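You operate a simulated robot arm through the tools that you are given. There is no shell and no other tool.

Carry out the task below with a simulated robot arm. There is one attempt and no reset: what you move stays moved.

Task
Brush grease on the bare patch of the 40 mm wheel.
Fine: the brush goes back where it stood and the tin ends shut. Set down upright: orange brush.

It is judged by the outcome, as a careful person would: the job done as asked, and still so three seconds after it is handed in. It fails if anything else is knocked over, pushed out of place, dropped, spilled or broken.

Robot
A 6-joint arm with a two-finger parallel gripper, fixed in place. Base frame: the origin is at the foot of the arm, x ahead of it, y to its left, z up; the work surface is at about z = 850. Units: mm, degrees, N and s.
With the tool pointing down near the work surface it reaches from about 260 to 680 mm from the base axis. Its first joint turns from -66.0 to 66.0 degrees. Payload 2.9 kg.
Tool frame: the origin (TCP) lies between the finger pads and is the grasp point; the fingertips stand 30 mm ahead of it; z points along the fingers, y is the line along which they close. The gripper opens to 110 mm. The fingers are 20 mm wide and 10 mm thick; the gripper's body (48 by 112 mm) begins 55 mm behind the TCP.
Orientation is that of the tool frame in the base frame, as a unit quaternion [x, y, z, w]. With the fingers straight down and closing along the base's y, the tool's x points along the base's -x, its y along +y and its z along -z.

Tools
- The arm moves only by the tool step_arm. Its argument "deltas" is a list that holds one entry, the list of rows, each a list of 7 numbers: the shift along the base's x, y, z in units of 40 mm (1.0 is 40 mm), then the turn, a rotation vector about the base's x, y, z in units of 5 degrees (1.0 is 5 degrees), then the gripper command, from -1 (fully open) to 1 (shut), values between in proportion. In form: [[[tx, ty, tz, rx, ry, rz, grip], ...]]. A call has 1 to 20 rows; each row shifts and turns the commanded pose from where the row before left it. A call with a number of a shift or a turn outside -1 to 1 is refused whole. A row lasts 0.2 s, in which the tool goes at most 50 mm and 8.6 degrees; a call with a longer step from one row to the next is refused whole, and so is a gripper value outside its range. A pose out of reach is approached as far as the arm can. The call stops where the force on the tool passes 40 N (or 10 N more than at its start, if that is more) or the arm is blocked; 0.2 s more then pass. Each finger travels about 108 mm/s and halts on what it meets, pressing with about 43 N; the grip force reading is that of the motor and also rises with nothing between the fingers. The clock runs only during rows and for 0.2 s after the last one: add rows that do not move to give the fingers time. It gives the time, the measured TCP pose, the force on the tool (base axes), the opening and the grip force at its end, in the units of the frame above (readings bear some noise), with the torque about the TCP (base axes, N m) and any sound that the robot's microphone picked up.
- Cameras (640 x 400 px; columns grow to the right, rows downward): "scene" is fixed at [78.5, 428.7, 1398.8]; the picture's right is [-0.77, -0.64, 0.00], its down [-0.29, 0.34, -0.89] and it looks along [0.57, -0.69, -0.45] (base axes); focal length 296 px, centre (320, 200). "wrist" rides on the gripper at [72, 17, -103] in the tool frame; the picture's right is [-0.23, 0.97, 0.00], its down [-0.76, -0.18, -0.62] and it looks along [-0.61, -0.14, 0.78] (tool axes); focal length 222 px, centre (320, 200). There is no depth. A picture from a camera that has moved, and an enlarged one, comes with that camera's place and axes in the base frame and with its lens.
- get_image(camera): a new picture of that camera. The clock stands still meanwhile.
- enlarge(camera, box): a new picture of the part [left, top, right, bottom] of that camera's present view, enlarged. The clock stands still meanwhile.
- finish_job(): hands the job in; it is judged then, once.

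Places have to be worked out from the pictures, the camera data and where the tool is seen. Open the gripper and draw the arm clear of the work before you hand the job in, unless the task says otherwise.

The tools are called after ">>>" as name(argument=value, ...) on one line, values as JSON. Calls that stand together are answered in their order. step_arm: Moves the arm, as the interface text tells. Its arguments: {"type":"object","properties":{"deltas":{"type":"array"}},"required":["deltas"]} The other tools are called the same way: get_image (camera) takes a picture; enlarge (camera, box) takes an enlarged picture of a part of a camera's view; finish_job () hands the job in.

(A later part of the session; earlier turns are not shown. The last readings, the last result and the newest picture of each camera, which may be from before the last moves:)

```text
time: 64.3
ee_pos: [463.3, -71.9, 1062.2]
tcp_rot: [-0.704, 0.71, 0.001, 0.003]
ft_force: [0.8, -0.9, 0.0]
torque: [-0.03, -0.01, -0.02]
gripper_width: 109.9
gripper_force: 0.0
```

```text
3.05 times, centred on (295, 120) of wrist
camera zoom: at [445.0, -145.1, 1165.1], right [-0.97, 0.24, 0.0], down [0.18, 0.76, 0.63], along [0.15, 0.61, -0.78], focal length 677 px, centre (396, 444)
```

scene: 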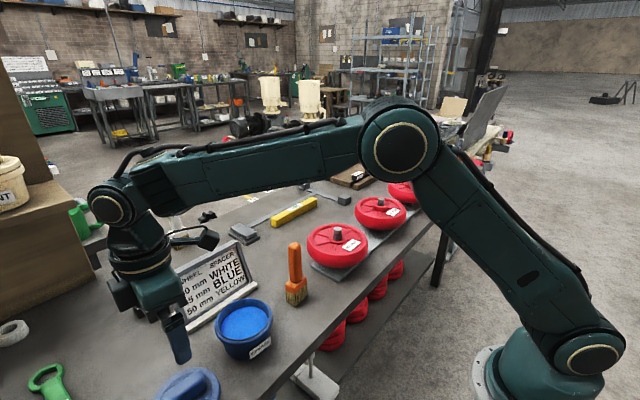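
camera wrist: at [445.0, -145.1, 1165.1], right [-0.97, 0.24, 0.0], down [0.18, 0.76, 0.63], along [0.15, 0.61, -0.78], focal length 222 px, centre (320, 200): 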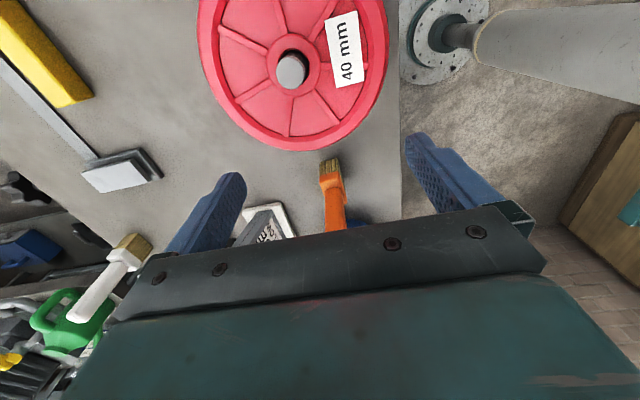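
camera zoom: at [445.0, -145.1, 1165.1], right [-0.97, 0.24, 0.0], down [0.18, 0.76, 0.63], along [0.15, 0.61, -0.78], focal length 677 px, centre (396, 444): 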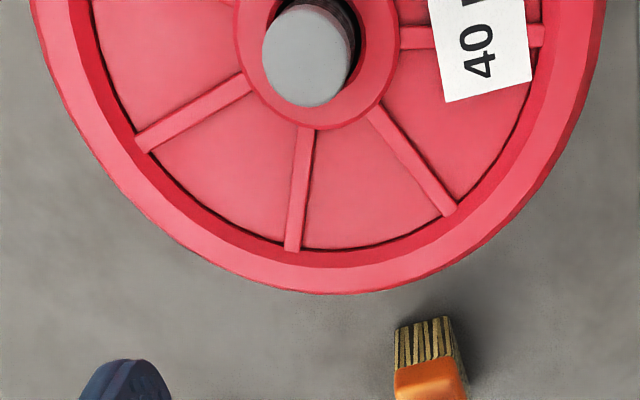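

Nothing on the tread. Far up the bench there was a ringed rod with a blue band and blue marks by the assembled wheel's nut; since grease is blue, I zoom in there for a hint of where grease belongs.

>>> enlarge(camera="scene", box=[480, 130, 540, 170])

>>> enlarge(camera="scene", box=[410, 145, 470, 185])

>>> enlarge(camera="scene", box=[380, 90, 540, 200])

>>> get_image(camera="scene")

```text
10.00 times, centred on (510, 150) of scene
camera zoom: at [78.5, 428.7, 1398.8], right [-0.77, -0.64, 0.0], down [-0.29, 0.34, -0.89], along [0.57, -0.69, -0.45], focal length 2957 px, centre (-1580, 700)
```

zoom: 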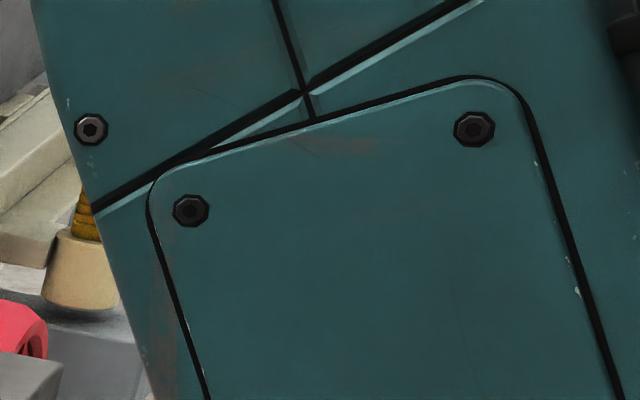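

```text
10.00 times, centred on (440, 165) of scene
camera zoom: at [78.5, 428.7, 1398.8], right [-0.77, -0.64, 0.0], down [-0.29, 0.34, -0.89], along [0.57, -0.69, -0.45], focal length 2957 px, centre (-880, 550)
```

zoom: 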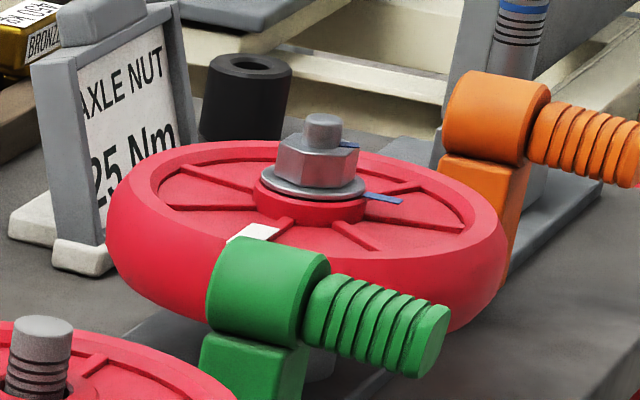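

```text
3.64 times, centred on (460, 145) of scene
camera zoom: at [78.5, 428.7, 1398.8], right [-0.77, -0.64, 0.0], down [-0.29, 0.34, -0.89], along [0.57, -0.69, -0.45], focal length 1075 px, centre (-189, 400)
```

zoom: 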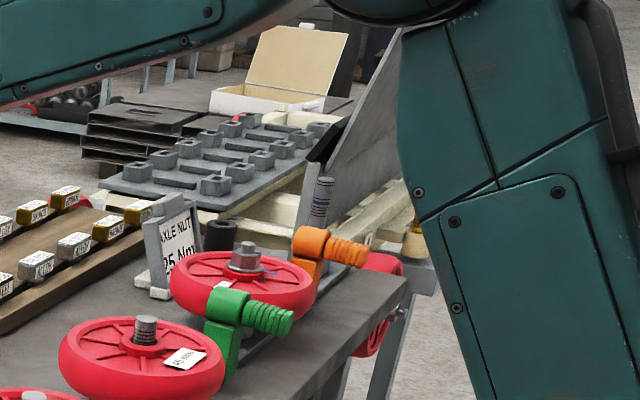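

```text
taken
```

scene: 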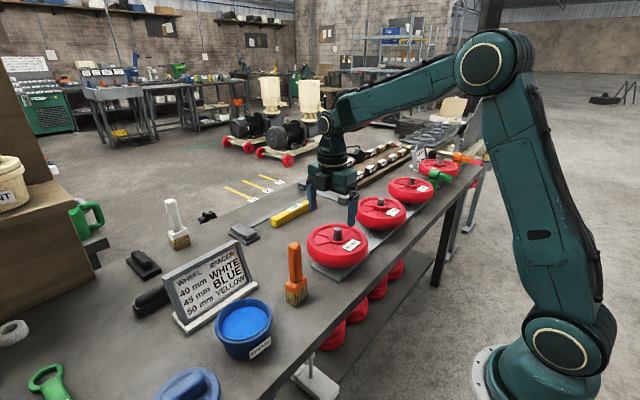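

The blue marks there are just torque stripes and a gauge band. I magnify the 40 mm wheel's hub and face further with the fixed camera to search for any subtle outline.

>>> enlarge(camera="scene", box=[328, 232, 350, 246])

>>> enlarge(camera="scene", box=[306, 226, 334, 246])

>>> enlarge(camera="scene", box=[318, 240, 346, 260])

>>> enlarge(camera="wrist", box=[250, 30, 340, 110])

```text
16.00 times, centred on (339, 239) of scene
camera zoom: at [78.5, 428.7, 1398.8], right [-0.77, -0.64, 0.0], down [-0.29, 0.34, -0.89], along [0.57, -0.69, -0.45], focal length 4731 px, centre (16, -424)
```

zoom: 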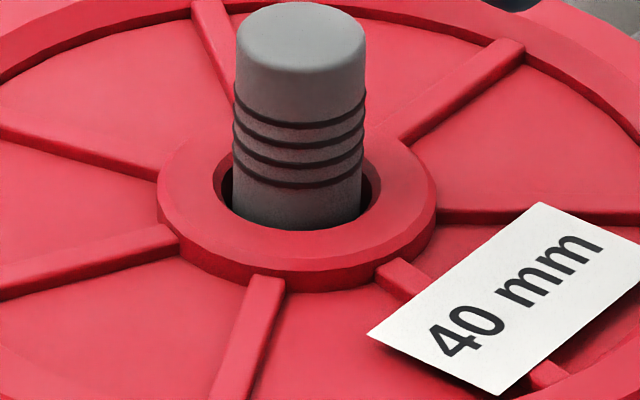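

```text
16.00 times, centred on (320, 236) of scene
camera zoom: at [78.5, 428.7, 1398.8], right [-0.77, -0.64, 0.0], down [-0.29, 0.34, -0.89], along [0.57, -0.69, -0.45], focal length 4731 px, centre (320, -376)
```

zoom: 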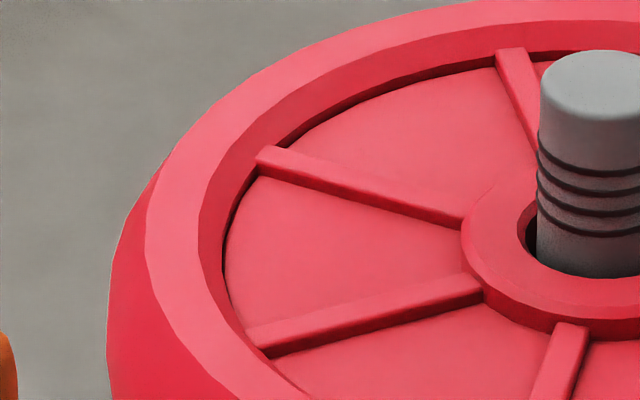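

```text
16.00 times, centred on (332, 250) of scene
camera zoom: at [78.5, 428.7, 1398.8], right [-0.77, -0.64, 0.0], down [-0.29, 0.34, -0.89], along [0.57, -0.69, -0.45], focal length 4731 px, centre (128, -600)
```

zoom: 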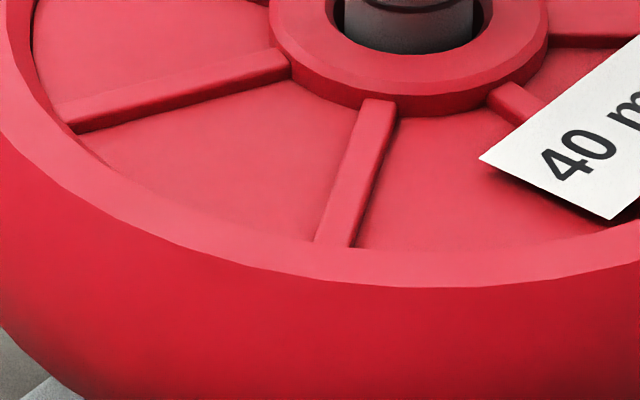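

```text
5.00 times, centred on (295, 70) of wrist
camera zoom: at [445.0, -145.1, 1165.1], right [-0.97, 0.24, 0.0], down [0.18, 0.76, 0.63], along [0.15, 0.61, -0.78], focal length 1111 px, centre (445, 850)
```

zoom: 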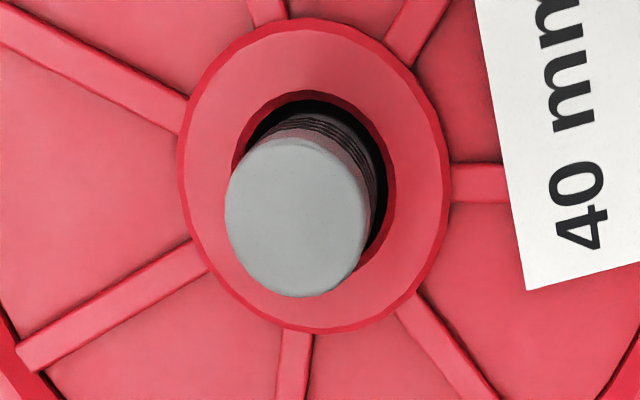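

Still nothing marked. The only surface not yet seen is the tread's -y side facing the 50 mm wheel; I turn back to yaw 0 and move to (330, -347) in front of the bench to view it from the side.

>>> step_arm(deltas=[[[-0.185, -0.382, 0, 0, 0, -1, -1], [-0.185, -0.382, 0, 0, 0, -1, -1], [-0.185, -0.382, 0, 0, 0, -1, -1], [-0.185, -0.382, 0, 0, 0, -1, -1], [-0.185, -0.382, 0, 0, 0, -1, -1], [-0.185, -0.382, 0, 0, 0, -1, -1], [-0.185, -0.382, 0, 0, 0, -1, -1], [-0.185, -0.382, 0, 0, 0, -1, -1], [-0.185, -0.382, 0, 0, 0, -1, -1], [-0.185, -0.382, 0, 0, 0, -1, -1], [-0.185, -0.382, 0, 0, 0, -1, -1], [-0.185, -0.382, 0, 0, 0, -1, -1], [-0.185, -0.382, 0, 0, 0, -1, -1], [-0.185, -0.382, 0, 0, 0, -1, -1], [-0.185, -0.382, 0, 0, 0, -1, -1], [-0.185, -0.382, 0, 0, 0, -1, -1], [-0.185, -0.382, 0, 0, 0, -1, -1], [-0.185, -0.382, 0, 0, 0, -1, -1], [0, 0, 0, 0, 0, 0, -1]]])

>>> get_image(camera="wrist")

>>> get_image(camera="scene")

```text
time: 68.3
ee_pos: [331.7, -348.1, 1059.3]
tcp_rot: [0.005, 1.0, -0.003, 0.002]
ft_force: [0.7, 0.5, -0.7]
torque: [0.0, -0.01, 0.01]
gripper_width: 109.9
gripper_force: 0.1
```

```text
taken
camera wrist: at [257.9, -330.0, 1161.7], right [0.24, 0.97, 0.0], down [0.76, -0.18, 0.63], along [0.61, -0.15, -0.78], focal length 222 px, centre (320, 200)
```

wrist: 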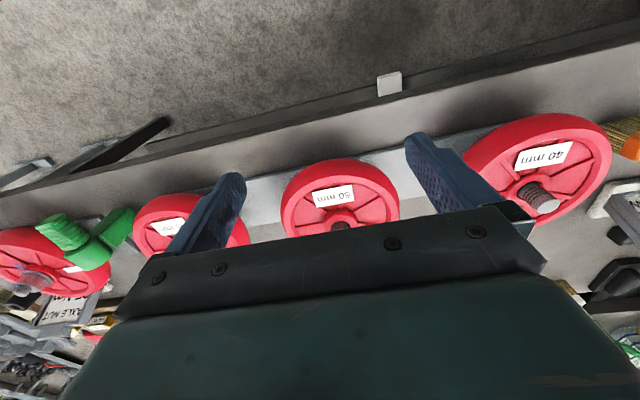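

```text
taken
```

scene: 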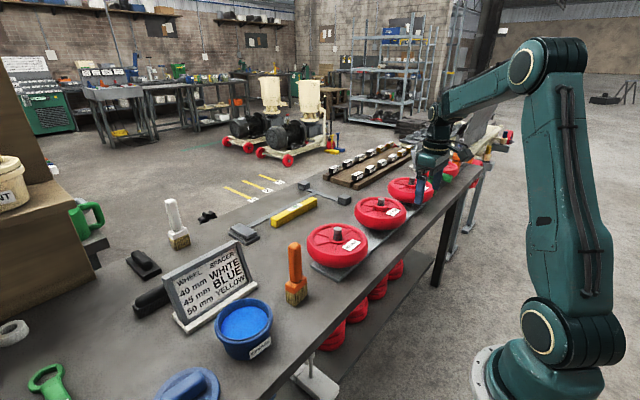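

Good posture. I lower to about z 965 in front of the bench for the flat side view.

>>> step_arm(deltas=[[[-0.2, 0, -0.6, 0, 0, 0, -1], [0, 0, -0.6, 0, 0, 0, -1], [0, 0, -0.6, 0, 0, 0, -1], [0, 0, -0.5, 0, 0, 0, -1], [0, 0, 0, 0, 0, 0, -1]]])

>>> get_image(camera="wrist")

>>> enlarge(camera="wrist", box=[480, 150, 640, 290])

```text
time: 69.5
ee_pos: [323.3, -348.2, 965.3]
tcp_rot: [0.005, 1.0, -0.002, 0.001]
ft_force: [1.0, -0.6, -0.5]
torque: [-0.01, 0.03, 0.0]
gripper_width: 110.0
gripper_force: 0.0
```

```text
taken
camera wrist: at [250.1, -330.8, 1068.4], right [0.24, 0.97, 0.0], down [0.76, -0.18, 0.63], along [0.61, -0.15, -0.78], focal length 222 px, centre (320, 200)
```

wrist: 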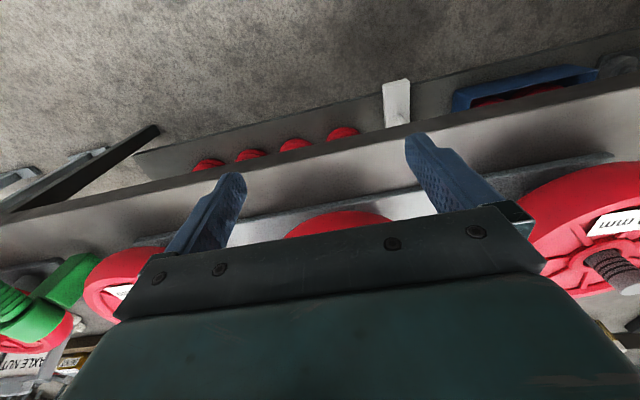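

```text
2.86 times, centred on (560, 220) of wrist
camera zoom: at [250.1, -330.8, 1068.4], right [0.24, 0.97, 0.0], down [0.76, -0.18, 0.63], along [0.61, -0.15, -0.78], focal length 635 px, centre (-366, 143)
```

zoom: 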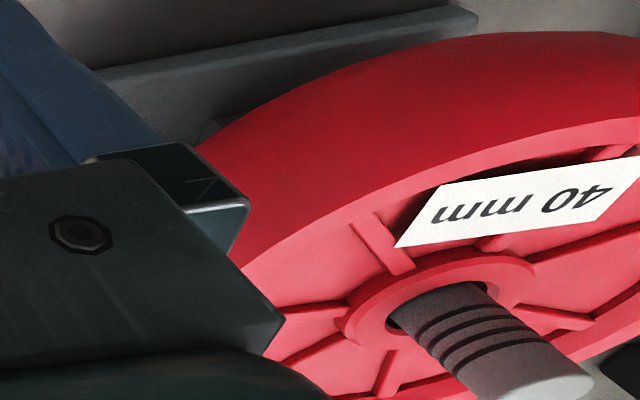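

The tread here is uniform as well. I check the neighbouring wheels from this side for any blue grease that would show where the patch lies on them.

>>> enlarge(camera="scene", box=[350, 185, 410, 240])

>>> enlarge(camera="wrist", box=[0, 230, 160, 360])

>>> enlarge(camera="wrist", box=[540, 180, 640, 300])

>>> enlarge(camera="wrist", box=[180, 60, 640, 240])

```text
7.27 times, centred on (380, 212) of scene
camera zoom: at [78.5, 428.7, 1398.8], right [-0.77, -0.64, 0.0], down [-0.29, 0.34, -0.89], along [0.57, -0.69, -0.45], focal length 2150 px, centre (-116, 109)
```

zoom: 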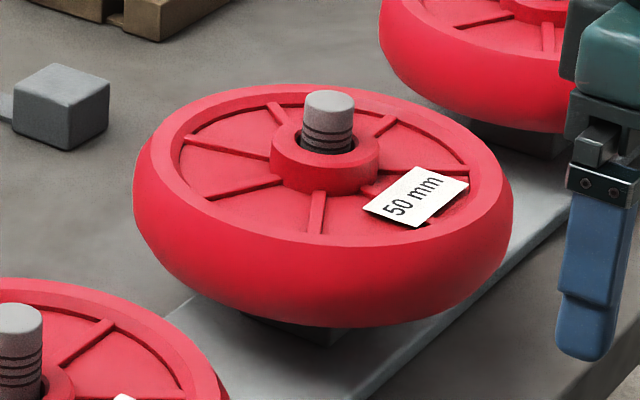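

```text
3.08 times, centred on (80, 295) of wrist
camera zoom: at [250.1, -330.8, 1068.4], right [0.24, 0.97, 0.0], down [0.76, -0.18, 0.63], along [0.61, -0.15, -0.78], focal length 684 px, centre (1058, -92)
```

zoom: 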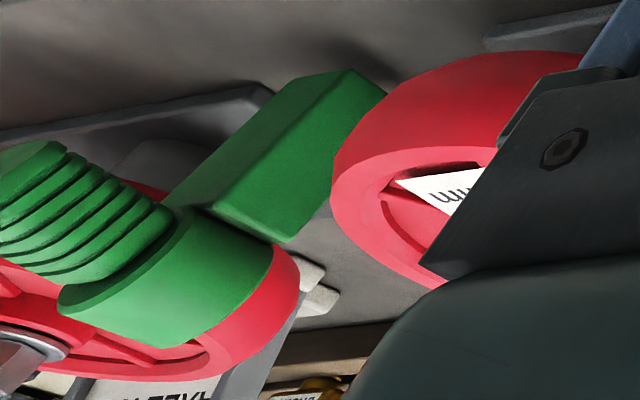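

```text
3.33 times, centred on (590, 240) of wrist
camera zoom: at [250.1, -330.8, 1068.4], right [0.24, 0.97, 0.0], down [0.76, -0.18, 0.63], along [0.61, -0.15, -0.78], focal length 740 px, centre (-580, 67)
```

zoom: 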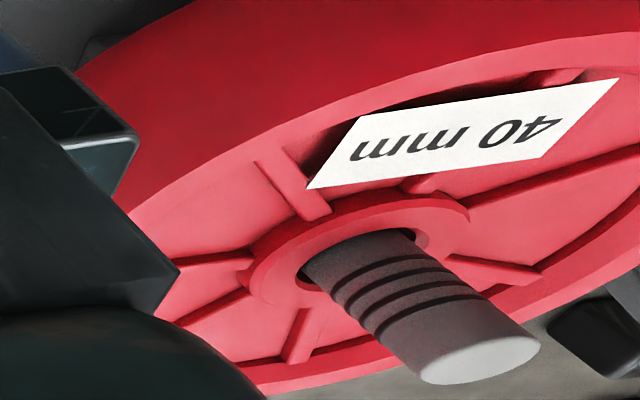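

```text
1.39 times, centred on (410, 150) of wrist
camera zoom: at [250.1, -330.8, 1068.4], right [0.24, 0.97, 0.0], down [0.76, -0.18, 0.63], along [0.61, -0.15, -0.78], focal length 309 px, centre (195, 270)
```

zoom: 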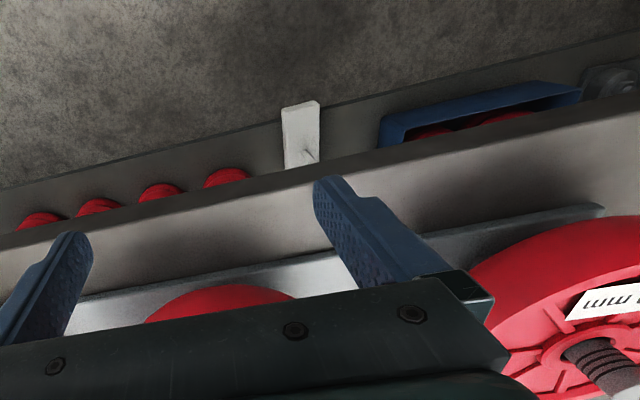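

No blue on the others. I check the wall notices and other cards for any instruction on greasing.

>>> enlarge(camera="scene", box=[0, 40, 160, 140])

>>> enlarge(camera="scene", box=[0, 140, 120, 260])

>>> enlarge(camera="scene", box=[320, 140, 480, 240])

>>> enlarge(camera="scene", box=[120, 180, 260, 300])

```text
4.00 times, centred on (80, 90) of scene
camera zoom: at [78.5, 428.7, 1398.8], right [-0.77, -0.64, 0.0], down [-0.29, 0.34, -0.89], along [0.57, -0.69, -0.45], focal length 1183 px, centre (1280, 640)
```

zoom: 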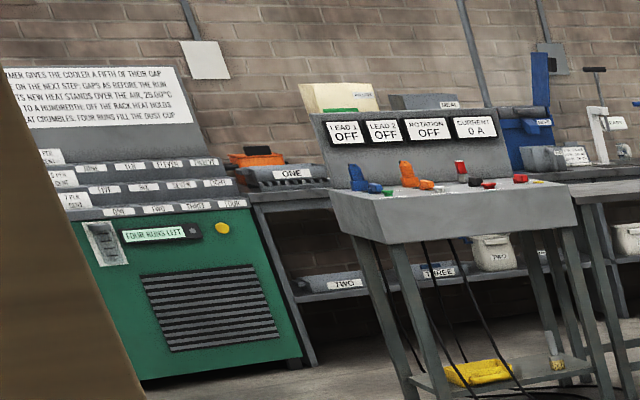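

```text
3.33 times, centred on (60, 200) of scene
camera zoom: at [78.5, 428.7, 1398.8], right [-0.77, -0.64, 0.0], down [-0.29, 0.34, -0.89], along [0.57, -0.69, -0.45], focal length 986 px, centre (1187, 200)
```

zoom: 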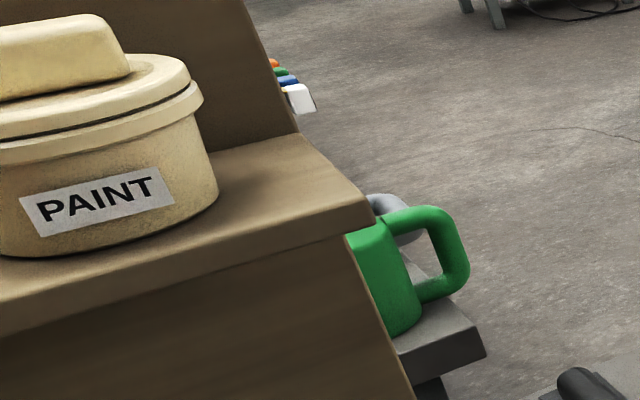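

```text
4.00 times, centred on (400, 190) of scene
camera zoom: at [78.5, 428.7, 1398.8], right [-0.77, -0.64, 0.0], down [-0.29, 0.34, -0.89], along [0.57, -0.69, -0.45], focal length 1183 px, centre (0, 240)
```

zoom: 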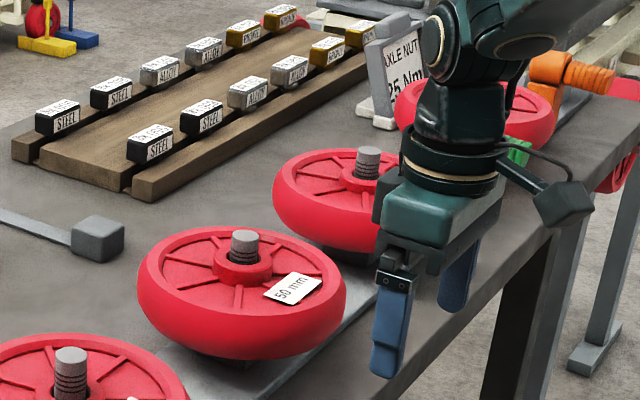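

```text
3.33 times, centred on (190, 240) of scene
camera zoom: at [78.5, 428.7, 1398.8], right [-0.77, -0.64, 0.0], down [-0.29, 0.34, -0.89], along [0.57, -0.69, -0.45], focal length 986 px, centre (753, 67)
```

zoom: 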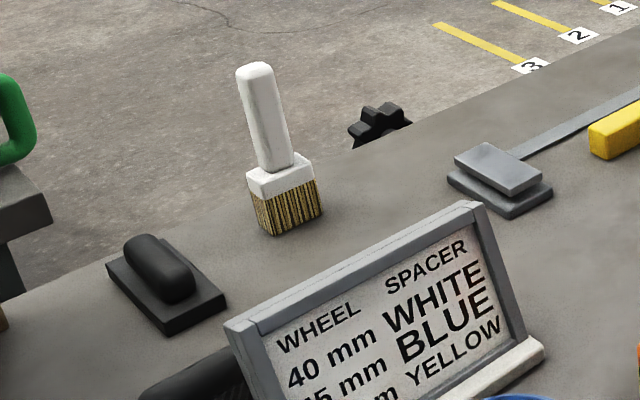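

No hints elsewhere. Since grease is blue and will show where it lands, I fetch the brush now: rise, turn to yaw 90 and go above it at (470, 46).

>>> step_arm(deltas=[[[0, 0, 0.8, 0, 0, 0, -1], [0, 0, 0.8, 0, 0, 0, -1], [0.204, 0.547, 0.8, 0, 0, 0.9, -1], [0.204, 0.547, 0, 0, 0, 1, -1], [0.204, 0.547, 0, 0, 0, 1, -1], [0.204, 0.547, 0, 0, 0, 1, -1], [0.204, 0.547, 0, 0, 0, 1, -1], [0.204, 0.547, 0, 0, 0, 1, -1], [0.204, 0.547, 0, 0, 0, 1, -1], [0.204, 0.547, 0, 0, 0, 1, -1], [0.204, 0.547, 0, 0, 0, 1, -1], [0.204, 0.547, 0, 0, 0, 1, -1], [0.204, 0.547, 0, 0, 0, 1, -1], [0.204, 0.547, 0, 0, 0, 1, -1], [0.204, 0.547, 0, 0, 0, 1, -1], [0.204, 0.547, 0, 0, 0, 1, -1], [0.204, 0.547, 0, 0, 0, 1, -1], [0.204, 0.547, 0, 0, 0, 1, -1], [0.204, 0.547, 0, 0, 0, 1, -1], [0, 0, 0, 0, 0, 1, -1]]])

>>> get_image(camera="wrist")

```text
time: 73.7
ee_pos: [461.3, 24.5, 1063.7]
tcp_rot: [-0.702, 0.713, 0.0, 0.003]
ft_force: [-0.3, -0.6, -0.1]
torque: [0.01, -0.02, 0.03]
gripper_width: 110.0
gripper_force: 0.1
```

```text
taken
camera wrist: at [443.3, -47.1, 1166.8], right [-0.97, 0.24, 0.0], down [0.19, 0.76, 0.63], along [0.15, 0.61, -0.78], focal length 222 px, centre (320, 200)
```

wrist: 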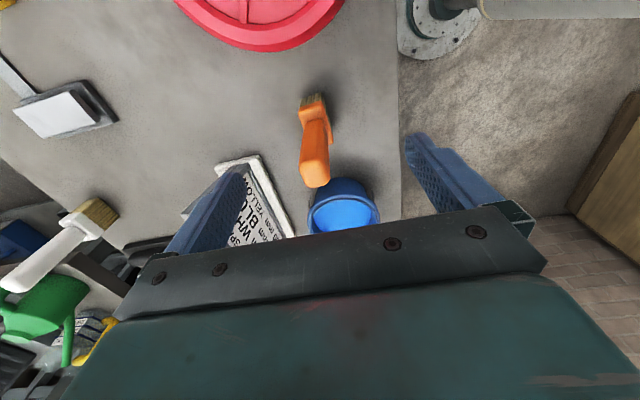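

I shift to be over the handle and check the alignment.

>>> step_arm(deltas=[[[0.21, 0.54, 0, 0, 0, 0.18, -1], [0, 0, 0, 0, 0, 0, -1]]])

>>> get_image(camera="wrist")

>>> enlarge(camera="wrist", box=[270, 70, 370, 190])

>>> enlarge(camera="scene", box=[230, 190, 350, 320])

```text
time: 74.3
ee_pos: [469.0, 46.3, 1065.1]
tcp_rot: [-0.707, 0.707, -0.001, 0.002]
ft_force: [0.3, -0.8, -0.6]
torque: [0.02, -0.02, -0.02]
gripper_width: 109.9
gripper_force: 0.1
```

```text
taken
camera wrist: at [451.2, -26.0, 1168.9], right [-0.97, 0.23, 0.0], down [0.18, 0.76, 0.63], along [0.15, 0.61, -0.78], focal length 222 px, centre (320, 200)
```

wrist: 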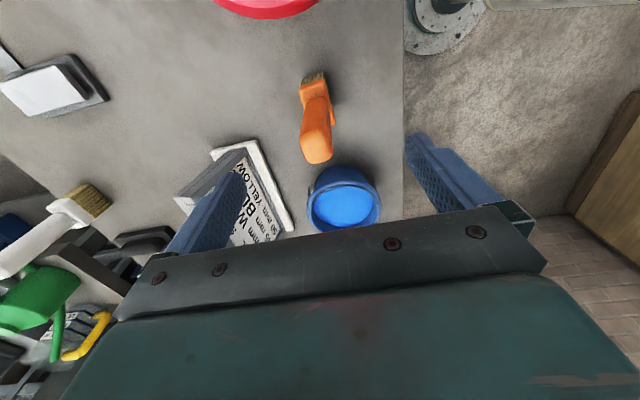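

```text
3.33 times, centred on (320, 130) of wrist
camera zoom: at [451.2, -26.0, 1168.9], right [-0.97, 0.23, 0.0], down [0.18, 0.76, 0.63], along [0.15, 0.61, -0.78], focal length 740 px, centre (320, 433)
```

zoom: 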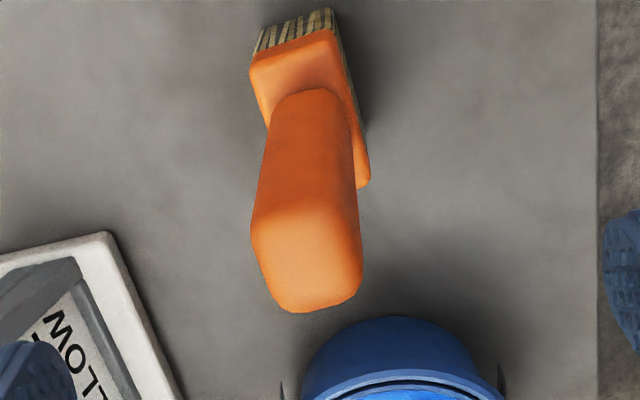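

```text
3.08 times, centred on (290, 255) of scene
camera zoom: at [78.5, 428.7, 1398.8], right [-0.77, -0.64, 0.0], down [-0.29, 0.34, -0.89], along [0.57, -0.69, -0.45], focal length 910 px, centre (412, 31)
```

zoom: 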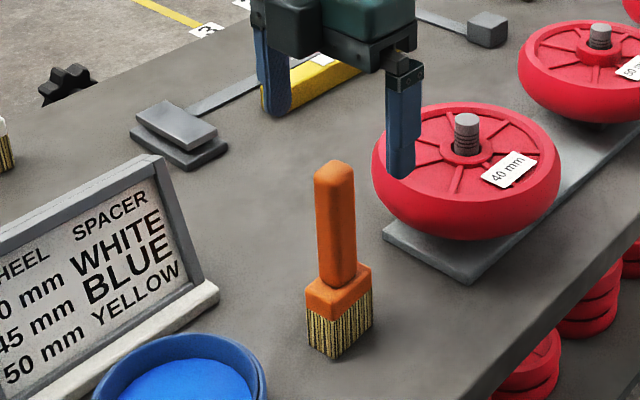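

The handle's centre is at about (471, 47). I descend to z 975 with a small alignment turn, then close on the handle.

>>> step_arm(deltas=[[[0.05, 0.02, -0.5, 0, 0, 0.5, -1], [0, 0, -0.6, 0, 0, 0, -1], [0, 0, -0.6, 0, 0, 0, -1], [0, 0, -0.55, 0, 0, 0, -1], [0, 0, 0, 0, 0, 0, -1], [0, 0, 0, 0, 0, 0, 0.3], [0, 0, 0, 0, 0, 0, 0.5], [0, 0, 0, 0, 0, 0, 0.7], [0, 0, 0, 0, 0, 0, 1], [0, 0, 0, 0, 0, 0, 1], [0, 0, 0, 0, 0, 0, 1]]])

>>> get_image(camera="wrist")

>>> enlarge(camera="scene", box=[230, 190, 350, 320])

```text
time: 76.7
ee_pos: [471.7, 47.1, 975.2]
tcp_rot: [0.722, -0.692, 0.0, -0.002]
ft_force: [-0.9, 0.1, 0.3]
torque: [-0.01, 0.1, 0.0]
gripper_width: 23.7
gripper_force: 42.4
```

```text
taken
camera wrist: at [458.4, -26.3, 1078.8], right [-0.98, 0.19, 0.0], down [0.14, 0.77, 0.63], along [0.12, 0.61, -0.78], focal length 222 px, centre (320, 200)
```

wrist: 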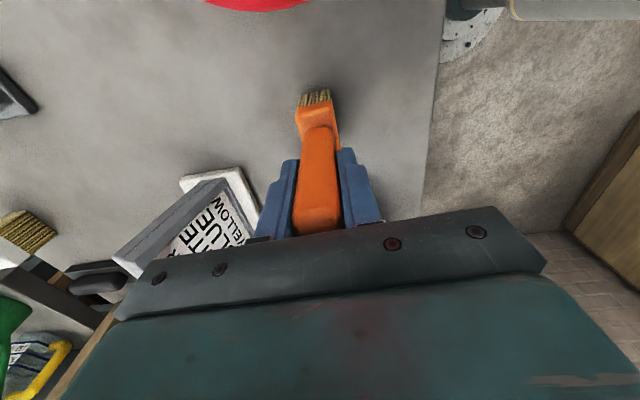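

```text
3.08 times, centred on (290, 255) of scene
camera zoom: at [78.5, 428.7, 1398.8], right [-0.77, -0.64, 0.0], down [-0.29, 0.34, -0.89], along [0.57, -0.69, -0.45], focal length 910 px, centre (412, 31)
```

zoom: 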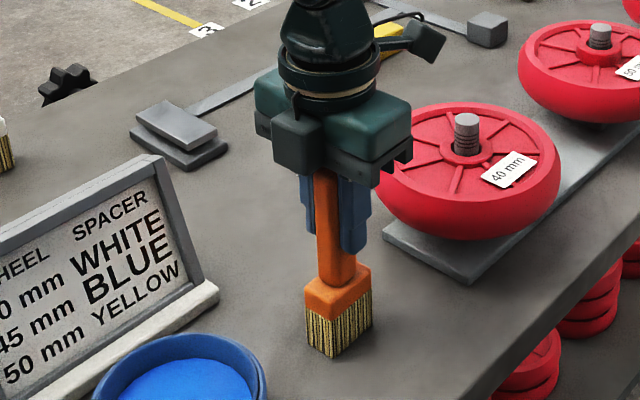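

The brush is gripped (23.7 mm) at TCP (471.7, 47.1, 975.2), which I note for its return. I lift it and carry it above the tin.

>>> step_arm(deltas=[[[0, 0, 0.2, 0, 0, 0, 1], [0, 0, 0.5, 0, 0, 0, 1], [0, 0, 0.7, 0, 0, 0, 1], [0, 0, 0.7, 0, 0, 0, 1], [0, 0, 0.5, 0, 0, 0, 1], [0, 0.5, 0, 0, 0, 0, 1], [0, 0.7, 0, 0, 0, 0, 1], [0, 0.7, 0, 0, 0, 0, 1], [0, 0.7, 0, 0, 0, 0, 1], [0, 0.7, 0, 0, 0, 0, 1], [0, 0.45, 0, 0, 0, 0, 1], [0, 0, 0, 0, 0, 0, 1]]])

>>> get_image(camera="wrist")

>>> enlarge(camera="scene", box=[180, 220, 320, 370])

```text
time: 79.3
ee_pos: [471.6, 198.3, 1076.7]
tcp_rot: [0.722, -0.692, 0.0, -0.002]
ft_force: [-0.3, -0.5, -2.4]
torque: [0.0, -0.02, 0.02]
gripper_width: 23.7
gripper_force: 42.8
```

```text
taken
camera wrist: at [457.5, 125.0, 1181.0], right [-0.98, 0.19, 0.0], down [0.14, 0.77, 0.63], along [0.12, 0.61, -0.78], focal length 222 px, centre (320, 200)
```

wrist: 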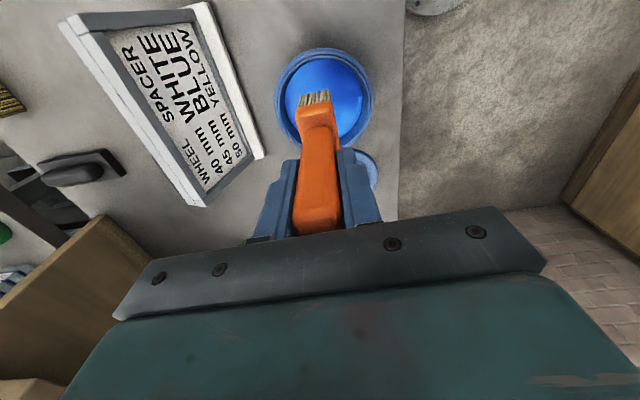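

```text
2.67 times, centred on (250, 295) of scene
camera zoom: at [78.6, 428.8, 1398.8], right [-0.77, -0.64, 0.0], down [-0.29, 0.34, -0.89], along [0.57, -0.69, -0.45], focal length 788 px, centre (507, -53)
```

zoom: 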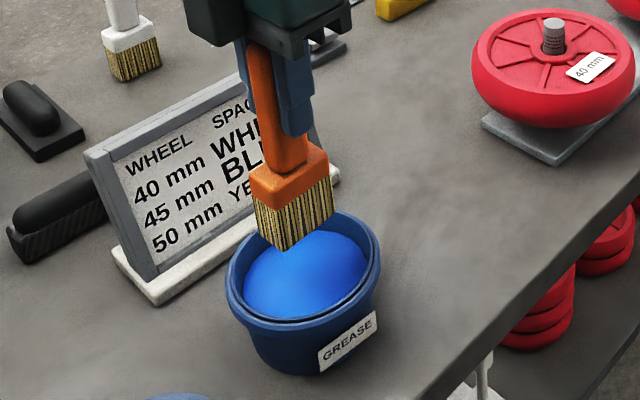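

I enlarge to check that the bristles are centred over the tin's opening.

>>> enlarge(camera="wrist", box=[255, 35, 395, 165])

```text
3.08 times, centred on (325, 100) of wrist
camera zoom: at [457.5, 125.0, 1181.0], right [-0.98, 0.19, 0.0], down [0.14, 0.77, 0.63], along [0.12, 0.61, -0.78], focal length 684 px, centre (305, 508)
```

zoom: 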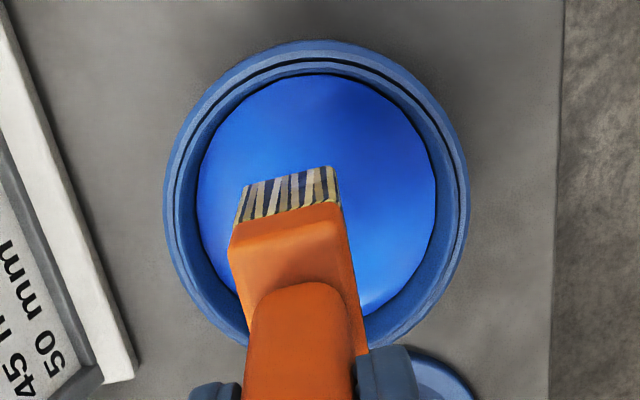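

Brush is centred within a few mm of the tin (467, 198). I shift 5 mm and dip the bristle tips to about z 891, wiggle gently, and read the force.

>>> step_arm(deltas=[[[-0.12, 0, -0.5, 0, 0, 0, 1], [0, 0, -0.5, 0, 0, 0, 1], [0, 0, -0.25, 0, 0, 0, 1], [0, 0, -0.2, 0, 0, 0, 1], [0, 0, 0, 0, 0, 0, 1]]])

>>> enlarge(camera="scene", box=[200, 250, 290, 360])

```text
time: 80.5
ee_pos: [466.1, 196.8, 1017.9]
tcp_rot: [0.722, -0.692, 0.0, -0.002]
ft_force: [-0.6, 0.3, -2.8]
torque: [-0.01, 0.04, 0.0]
gripper_width: 23.8
gripper_force: 43.0
```

```text
3.64 times, centred on (245, 305) of scene
camera zoom: at [78.6, 428.7, 1398.8], right [-0.77, -0.64, 0.0], down [-0.29, 0.34, -0.89], along [0.57, -0.69, -0.45], focal length 1075 px, centre (593, -182)
```

zoom: 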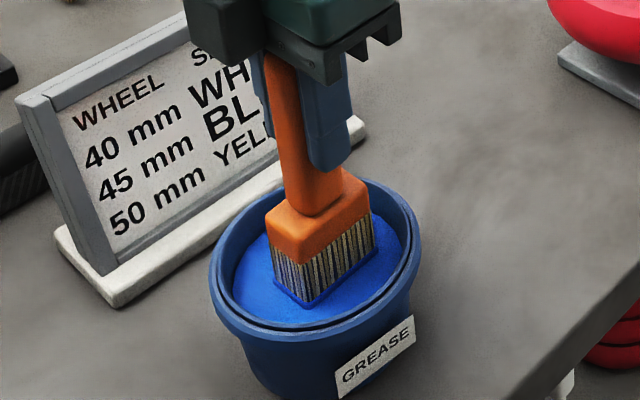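

The bristle tips have just entered and turned blue. I dip 6 mm deeper, wiggle slightly, then lift out.

>>> step_arm(deltas=[[[0, 0, -0.15, 0, 0, 0, 1], [0.1, 0, 0, 0, 0, 0, 1], [-0.2, 0, 0, 0, 0, 0, 1], [0.1, 0, 0, 0, 0, 0, 1], [0, 0, 0, 0, 0, 0, 1], [0, 0, 0.3, 0, 0, 0, 1], [0, 0, 0.5, 0, 0, 0, 1], [0, 0, 0.8, 0, 0, 0, 1], [0, 0, 0, 0, 0, 0, 1]]])

>>> enlarge(camera="scene", box=[200, 230, 290, 360])

```text
time: 82.5
ee_pos: [467.4, 194.2, 1076.4]
tcp_rot: [0.722, -0.692, -0.001, -0.002]
ft_force: [-0.4, 0.2, -1.5]
torque: [0.04, 0.03, -0.02]
gripper_width: 23.6
gripper_force: 42.6
```

```text
3.08 times, centred on (245, 295) of scene
camera zoom: at [78.6, 428.7, 1398.8], right [-0.77, -0.64, 0.0], down [-0.29, 0.34, -0.89], along [0.57, -0.69, -0.45], focal length 910 px, centre (551, -92)
```

zoom: 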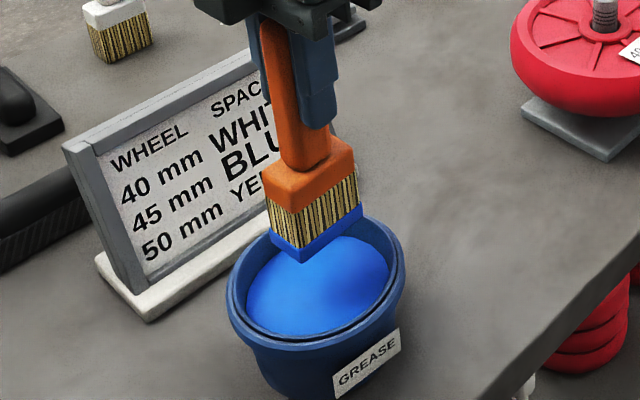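

The bristles carry about 8 mm of blue grease. The wheel's axle centre is about (475, -121), hub ring top z about 939 (radius 14-23), axle top about 973. I carry the brush over beside the hub's +y side, turning it so its long edge lies along x.

>>> step_arm(deltas=[[[0, 0, 0.5, 0, 0, 0, 1], [0.01, -0.397, 0, 0, 0, -1, 1], [0.01, -0.397, 0, 0, 0, -1, 1], [0.01, -0.397, 0, 0, 0, -1, 1], [0.01, -0.397, 0, 0, 0, -1, 1], [0.01, -0.397, 0, 0, 0, -1, 1], [0.01, -0.397, 0, 0, 0, -1, 1], [0.01, -0.397, 0, 0, 0, -1, 1], [0.01, -0.397, 0, 0, 0, -1, 1], [0.01, -0.397, 0, 0, 0, -1, 1], [0.01, -0.397, 0, 0, 0, -1, 1], [0.01, -0.397, 0, 0, 0, -1, 1], [0.01, -0.397, 0, 0, 0, -1, 1], [0.01, -0.397, 0, 0, 0, -1, 1], [0.01, -0.397, 0, 0, 0, -1, 1], [0.01, -0.397, 0, 0, 0, -1, 1], [0.01, -0.397, 0, 0, 0, -1, 1], [0.01, -0.35, 0, 0, 0, -1, 1], [0, 0, 0, 0, 0, -1, 1], [0, 0, 0, 0, 0, -0.4, 1]]])

>>> get_image(camera="wrist")

>>> enlarge(camera="scene", box=[260, 150, 400, 280])

```text
time: 86.7
ee_pos: [473.9, -72.4, 1097.0]
tcp_rot: [-0.003, 1.0, -0.002, 0.002]
ft_force: [0.8, -1.2, -2.3]
torque: [0.01, -0.03, 0.04]
gripper_width: 24.1
gripper_force: 43.0
```

```text
taken
camera wrist: at [401.1, -55.4, 1201.2], right [0.22, 0.97, 0.0], down [0.76, -0.17, 0.63], along [0.61, -0.14, -0.78], focal length 222 px, centre (320, 200)
```

wrist: 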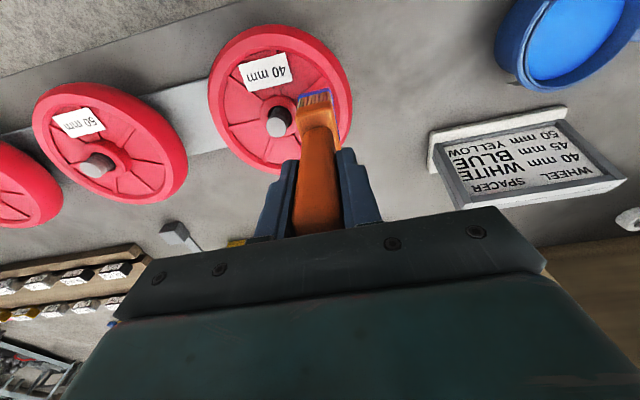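

```text
3.08 times, centred on (330, 215) of scene
camera zoom: at [78.6, 428.7, 1398.8], right [-0.77, -0.64, 0.0], down [-0.29, 0.34, -0.89], along [0.57, -0.69, -0.45], focal length 910 px, centre (289, 154)
```

zoom: 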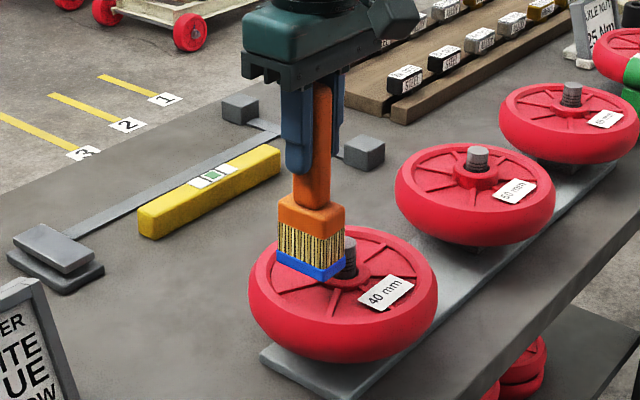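

The loaded brush is poised beside the axle. I shift to y about -91 (brush edge ~4 mm clear of the axle) and descend near the hub ring, without touching yet.

>>> step_arm(deltas=[[[-0.05, -0.45, 0, 0, 0, 0, 1], [0, 0, -0.4, 0, 0, 0, 1], [0, 0, -0.2, 0, 0, 0, 1], [0, 0, 0, 0, 0, 0, 1]]])

>>> enlarge(camera="wrist", box=[230, 20, 390, 170])

>>> enlarge(camera="scene", box=[300, 190, 380, 270])

```text
time: 87.7
ee_pos: [471.7, -90.7, 1071.6]
tcp_rot: [-0.004, 1.0, -0.001, 0.001]
ft_force: [-0.1, 0.1, -1.3]
torque: [0.02, -0.01, -0.03]
gripper_width: 23.9
gripper_force: 43.2
```

```text
2.67 times, centred on (310, 95) of wrist
camera zoom: at [398.7, -74.3, 1176.6], right [0.22, 0.98, 0.0], down [0.76, -0.17, 0.63], along [0.61, -0.14, -0.78], focal length 592 px, centre (347, 480)
```

zoom: 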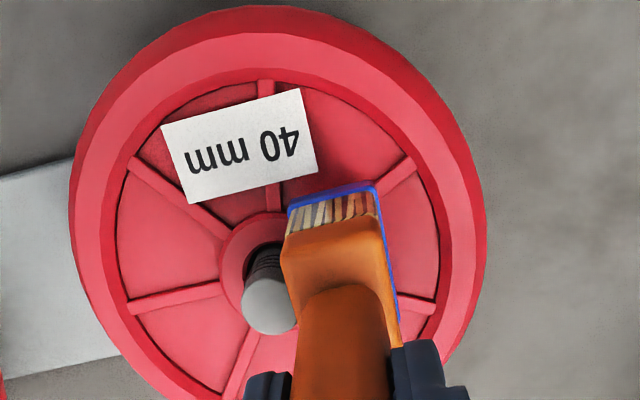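

```text
5.00 times, centred on (340, 230) of scene
camera zoom: at [78.6, 428.7, 1398.8], right [-0.77, -0.64, 0.0], down [-0.29, 0.34, -0.89], along [0.57, -0.69, -0.45], focal length 1478 px, centre (220, 50)
```

zoom: 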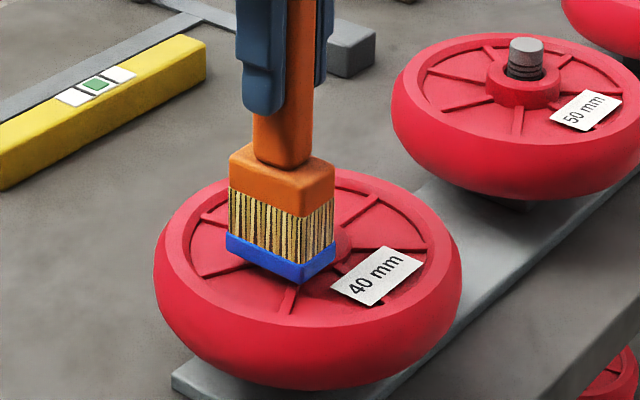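

About 7 mm above the hub ring. I step down gently and watch the force for contact.

>>> step_arm(deltas=[[[0, 0, -0.06, 0, 0, 0, 1], [0, 0, -0.06, 0, 0, 0, 1], [0, 0, 0, 0, 0, 0, 1]]])

>>> step_arm(deltas=[[[0, 0, -0.05, 0, 0, 0, 1], [0, 0, 0, 0, 0, 0, 1]]])

```text
time: 88.5
ee_pos: [471.5, -89.5, 1068.4]
tcp_rot: [-0.002, 1.0, -0.002, 0.002]
ft_force: [-0.5, 0.6, -3.4]
torque: [0.04, 0.0, -0.02]
gripper_width: 23.7
gripper_force: 43.1
```

```text
time: 89.1
ee_pos: [472.0, -89.0, 1067.4]
tcp_rot: [-0.003, 1.0, -0.003, 0.001]
ft_force: [-1.1, 0.7, 3.1]
torque: [0.14, 0.3, 0.02]
gripper_width: 23.8
gripper_force: 43.7
```

Contact felt at TCP z 1067. I lift 25 mm and look for where blue appeared.

>>> step_arm(deltas=[[[0, 0, 0.3, 0, 0, 0, 1], [0, 0.4, 0.4, 0, 0, 0, 1], [0, 0.8, 0, 0, 0, 0, 1], [0, 0, 0, 0, 0, 0, 1]]])

>>> enlarge(camera="wrist", box=[190, 10, 370, 170])

>>> enlarge(camera="scene", box=[300, 210, 380, 280])

```text
time: 90.1
ee_pos: [472.9, -40.4, 1092.1]
tcp_rot: [-0.004, 1.0, -0.002, 0.001]
ft_force: [0.0, -0.2, -2.6]
torque: [0.01, -0.01, -0.05]
gripper_width: 23.7
gripper_force: 43.1
```

```text
2.50 times, centred on (280, 90) of wrist
camera zoom: at [400.4, -24.1, 1196.6], right [0.22, 0.98, 0.0], down [0.76, -0.17, 0.63], along [0.61, -0.14, -0.78], focal length 555 px, centre (420, 475)
```

zoom: 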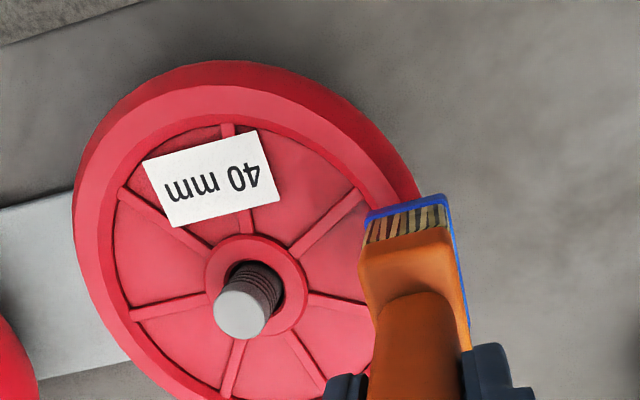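

```text
5.71 times, centred on (340, 245) of scene
camera zoom: at [78.6, 428.7, 1398.8], right [-0.77, -0.64, 0.0], down [-0.29, 0.34, -0.89], along [0.57, -0.69, -0.45], focal length 1690 px, centre (206, -57)
```

zoom: 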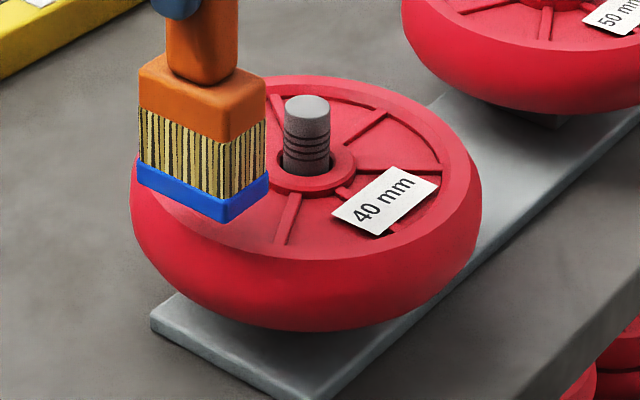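

No blue showed after the light touch on the hub's +y side and adjacent face, so grease seems to take only on the real patch or with a stroke. I return and make a short, light stroke there.

>>> step_arm(deltas=[[[0, -0.8, 0, 0, 0, 0, 1], [0, -0.43, 0, 0, 0, 0, 1], [0, 0, -0.4, 0, 0, 0, 1], [0, 0, -0.2, 0, 0, 0, 1], [0, 0, -0.03, 0, 0, 0, 1], [0, 0, 0, 0, 0, 0, 1]]])

>>> step_arm(deltas=[[[0.12, 0, 0, 0, 0, 0, 1], [0.12, 0, 0, 0, 0, 0, 1], [-0.12, 0, 0, 0, 0, 0, 1], [-0.12, 0, 0, 0, 0, 0, 1], [-0.12, 0, 0, 0, 0, 0, 1], [0.12, 0, 0, 0, 0, 0, 1], [0, 0, 0, 0, 0, 0, 1]]])

>>> enlarge(camera="scene", box=[300, 210, 380, 280])

>>> enlarge(camera="wrist", box=[230, 20, 390, 170])

```text
time: 91.5
ee_pos: [475.1, -91.2, 1069.0]
tcp_rot: [-0.003, 1.0, -0.002, 0.0]
ft_force: [0.4, -0.4, -2.8]
torque: [0.0, 0.0, 0.02]
gripper_width: 23.9
gripper_force: 42.9
```

```text
time: 93.1
ee_pos: [473.4, -90.3, 1069.1]
tcp_rot: [-0.003, 1.0, -0.002, 0.002]
ft_force: [0.4, 0.7, -2.6]
torque: [0.01, -0.02, 0.05]
gripper_width: 23.9
gripper_force: 42.7
```

```text
5.71 times, centred on (340, 245) of scene
camera zoom: at [78.6, 428.7, 1398.8], right [-0.77, -0.64, 0.0], down [-0.29, 0.34, -0.89], along [0.57, -0.69, -0.45], focal length 1690 px, centre (206, -57)
```

zoom: 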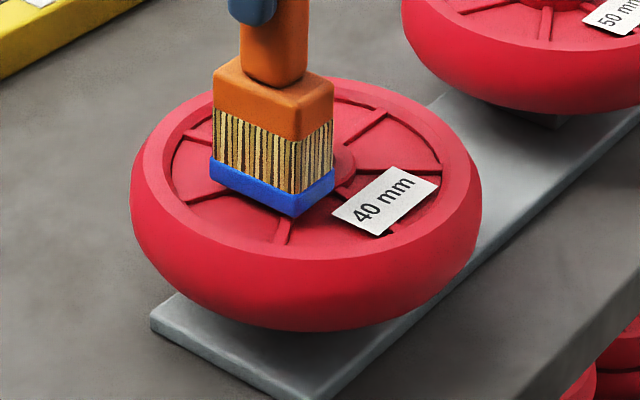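

```text
2.67 times, centred on (310, 95) of wrist
camera zoom: at [400.0, -73.9, 1172.3], right [0.22, 0.98, 0.0], down [0.76, -0.17, 0.63], along [0.61, -0.14, -0.78], focal length 592 px, centre (347, 480)
```

zoom: 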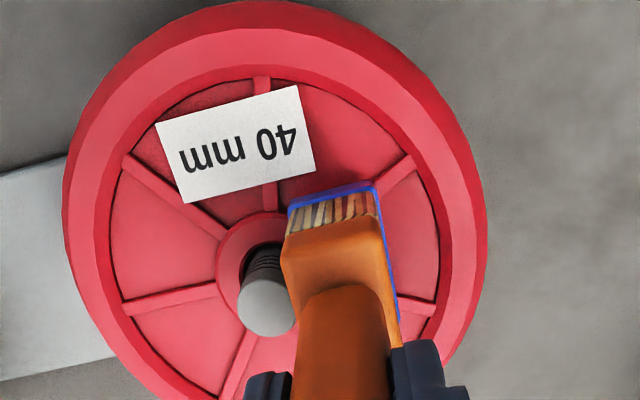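

That stroke ran just above the surface (no contact force). I lower 3 mm to light contact and repeat.

>>> step_arm(deltas=[[[0, 0, -0.05, 0, 0, 0, 1], [0, 0, -0.03, 0, 0, 0, 1], [0, 0, 0, 0, 0, 0, 1]]])

```text
time: 93.9
ee_pos: [472.8, -90.9, 1067.8]
tcp_rot: [-0.003, 1.0, -0.002, 0.004]
ft_force: [-6.2, 2.4, 26.1]
torque: [0.31, 1.05, 0.01]
gripper_width: 23.9
gripper_force: 42.4
```

That pressed at about 29 N, more than wanted; the ribs and hub carry it. I ease up 1.5 mm to a light contact, then stroke sideways.

>>> step_arm(deltas=[[[0, 0, 0.035, 0, 0, 0, 1], [0, 0, 0, 0, 0, 0, 1]]])

>>> step_arm(deltas=[[[0.1, 0, 0, 0, 0, 0, 1], [0.1, 0, 0, 0, 0, 0, 1], [-0.1, 0, 0, 0, 0, 0, 1], [-0.1, 0, 0, 0, 0, 0, 1], [0, 0, 0, 0, 0, 0, 1]]])

>>> enlarge(camera="scene", box=[300, 210, 380, 280])

```text
time: 94.5
ee_pos: [472.4, -91.1, 1066.9]
tcp_rot: [-0.004, 1.0, -0.002, 0.002]
ft_force: [-0.6, 0.4, 16.8]
torque: [0.2, 0.13, 0.0]
gripper_width: 23.9
gripper_force: 43.3
```

```text
time: 95.7
ee_pos: [473.0, -90.5, 1067.6]
tcp_rot: [-0.003, 1.0, -0.002, 0.002]
ft_force: [3.1, 1.0, 6.9]
torque: [0.21, -0.52, -0.03]
gripper_width: 23.8
gripper_force: 42.9
```

```text
5.71 times, centred on (340, 245) of scene
camera zoom: at [78.5, 428.8, 1398.8], right [-0.77, -0.64, 0.0], down [-0.29, 0.34, -0.89], along [0.57, -0.69, -0.45], focal length 1690 px, centre (206, -57)
```

zoom: 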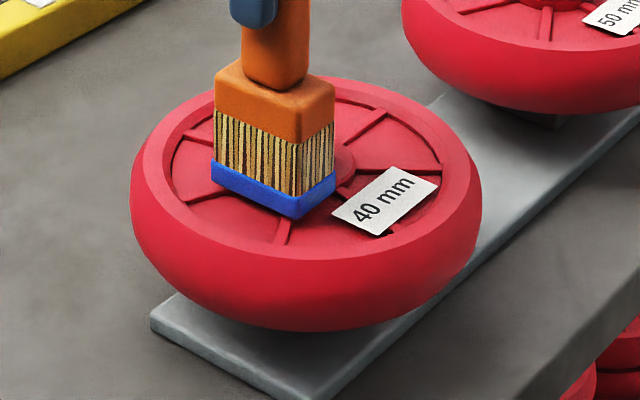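

A stroke with about 10 N contact is done. I lift and move aside to see if blue took anywhere.

>>> step_arm(deltas=[[[0, 0, 0.3, 0, 0, 0, 1], [0, 0.4, 0.4, 0, 0, 0, 1], [0, 0.9, 0, 0, 0, 0, 1], [0, 0.6, 0, 0, 0, 0, 1], [0, 0, 0, 0, 0, 0, 1]]])

>>> enlarge(camera="wrist", box=[150, 10, 330, 170])

>>> enlarge(camera="scene", box=[300, 210, 380, 280])

```text
time: 96.9
ee_pos: [471.4, -16.6, 1095.7]
tcp_rot: [-0.004, 1.0, -0.002, 0.001]
ft_force: [-1.1, 0.2, -2.5]
torque: [0.0, -0.01, 0.02]
gripper_width: 23.7
gripper_force: 43.3
```

```text
2.50 times, centred on (240, 90) of wrist
camera zoom: at [398.7, 1.0, 1198.8], right [0.22, 0.98, 0.0], down [0.76, -0.17, 0.63], along [0.61, -0.14, -0.78], focal length 555 px, centre (520, 475)
```

zoom: 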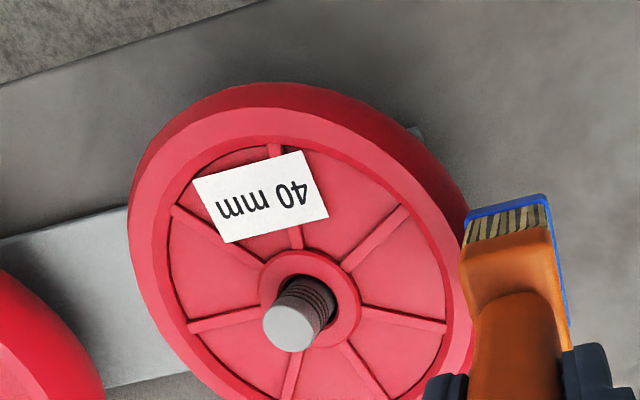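

```text
5.71 times, centred on (340, 245) of scene
camera zoom: at [78.6, 428.7, 1398.8], right [-0.77, -0.64, 0.0], down [-0.29, 0.34, -0.89], along [0.57, -0.69, -0.45], focal length 1690 px, centre (206, -57)
```

zoom: 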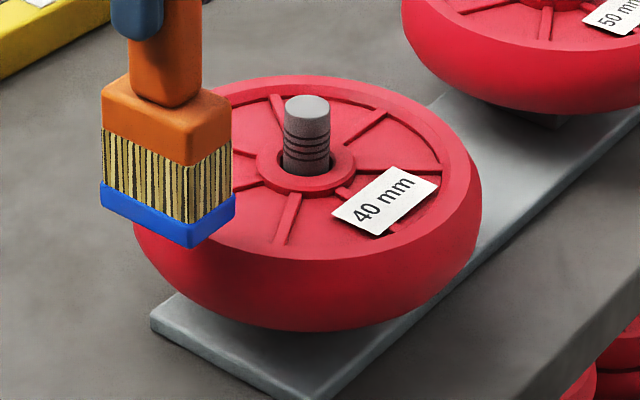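

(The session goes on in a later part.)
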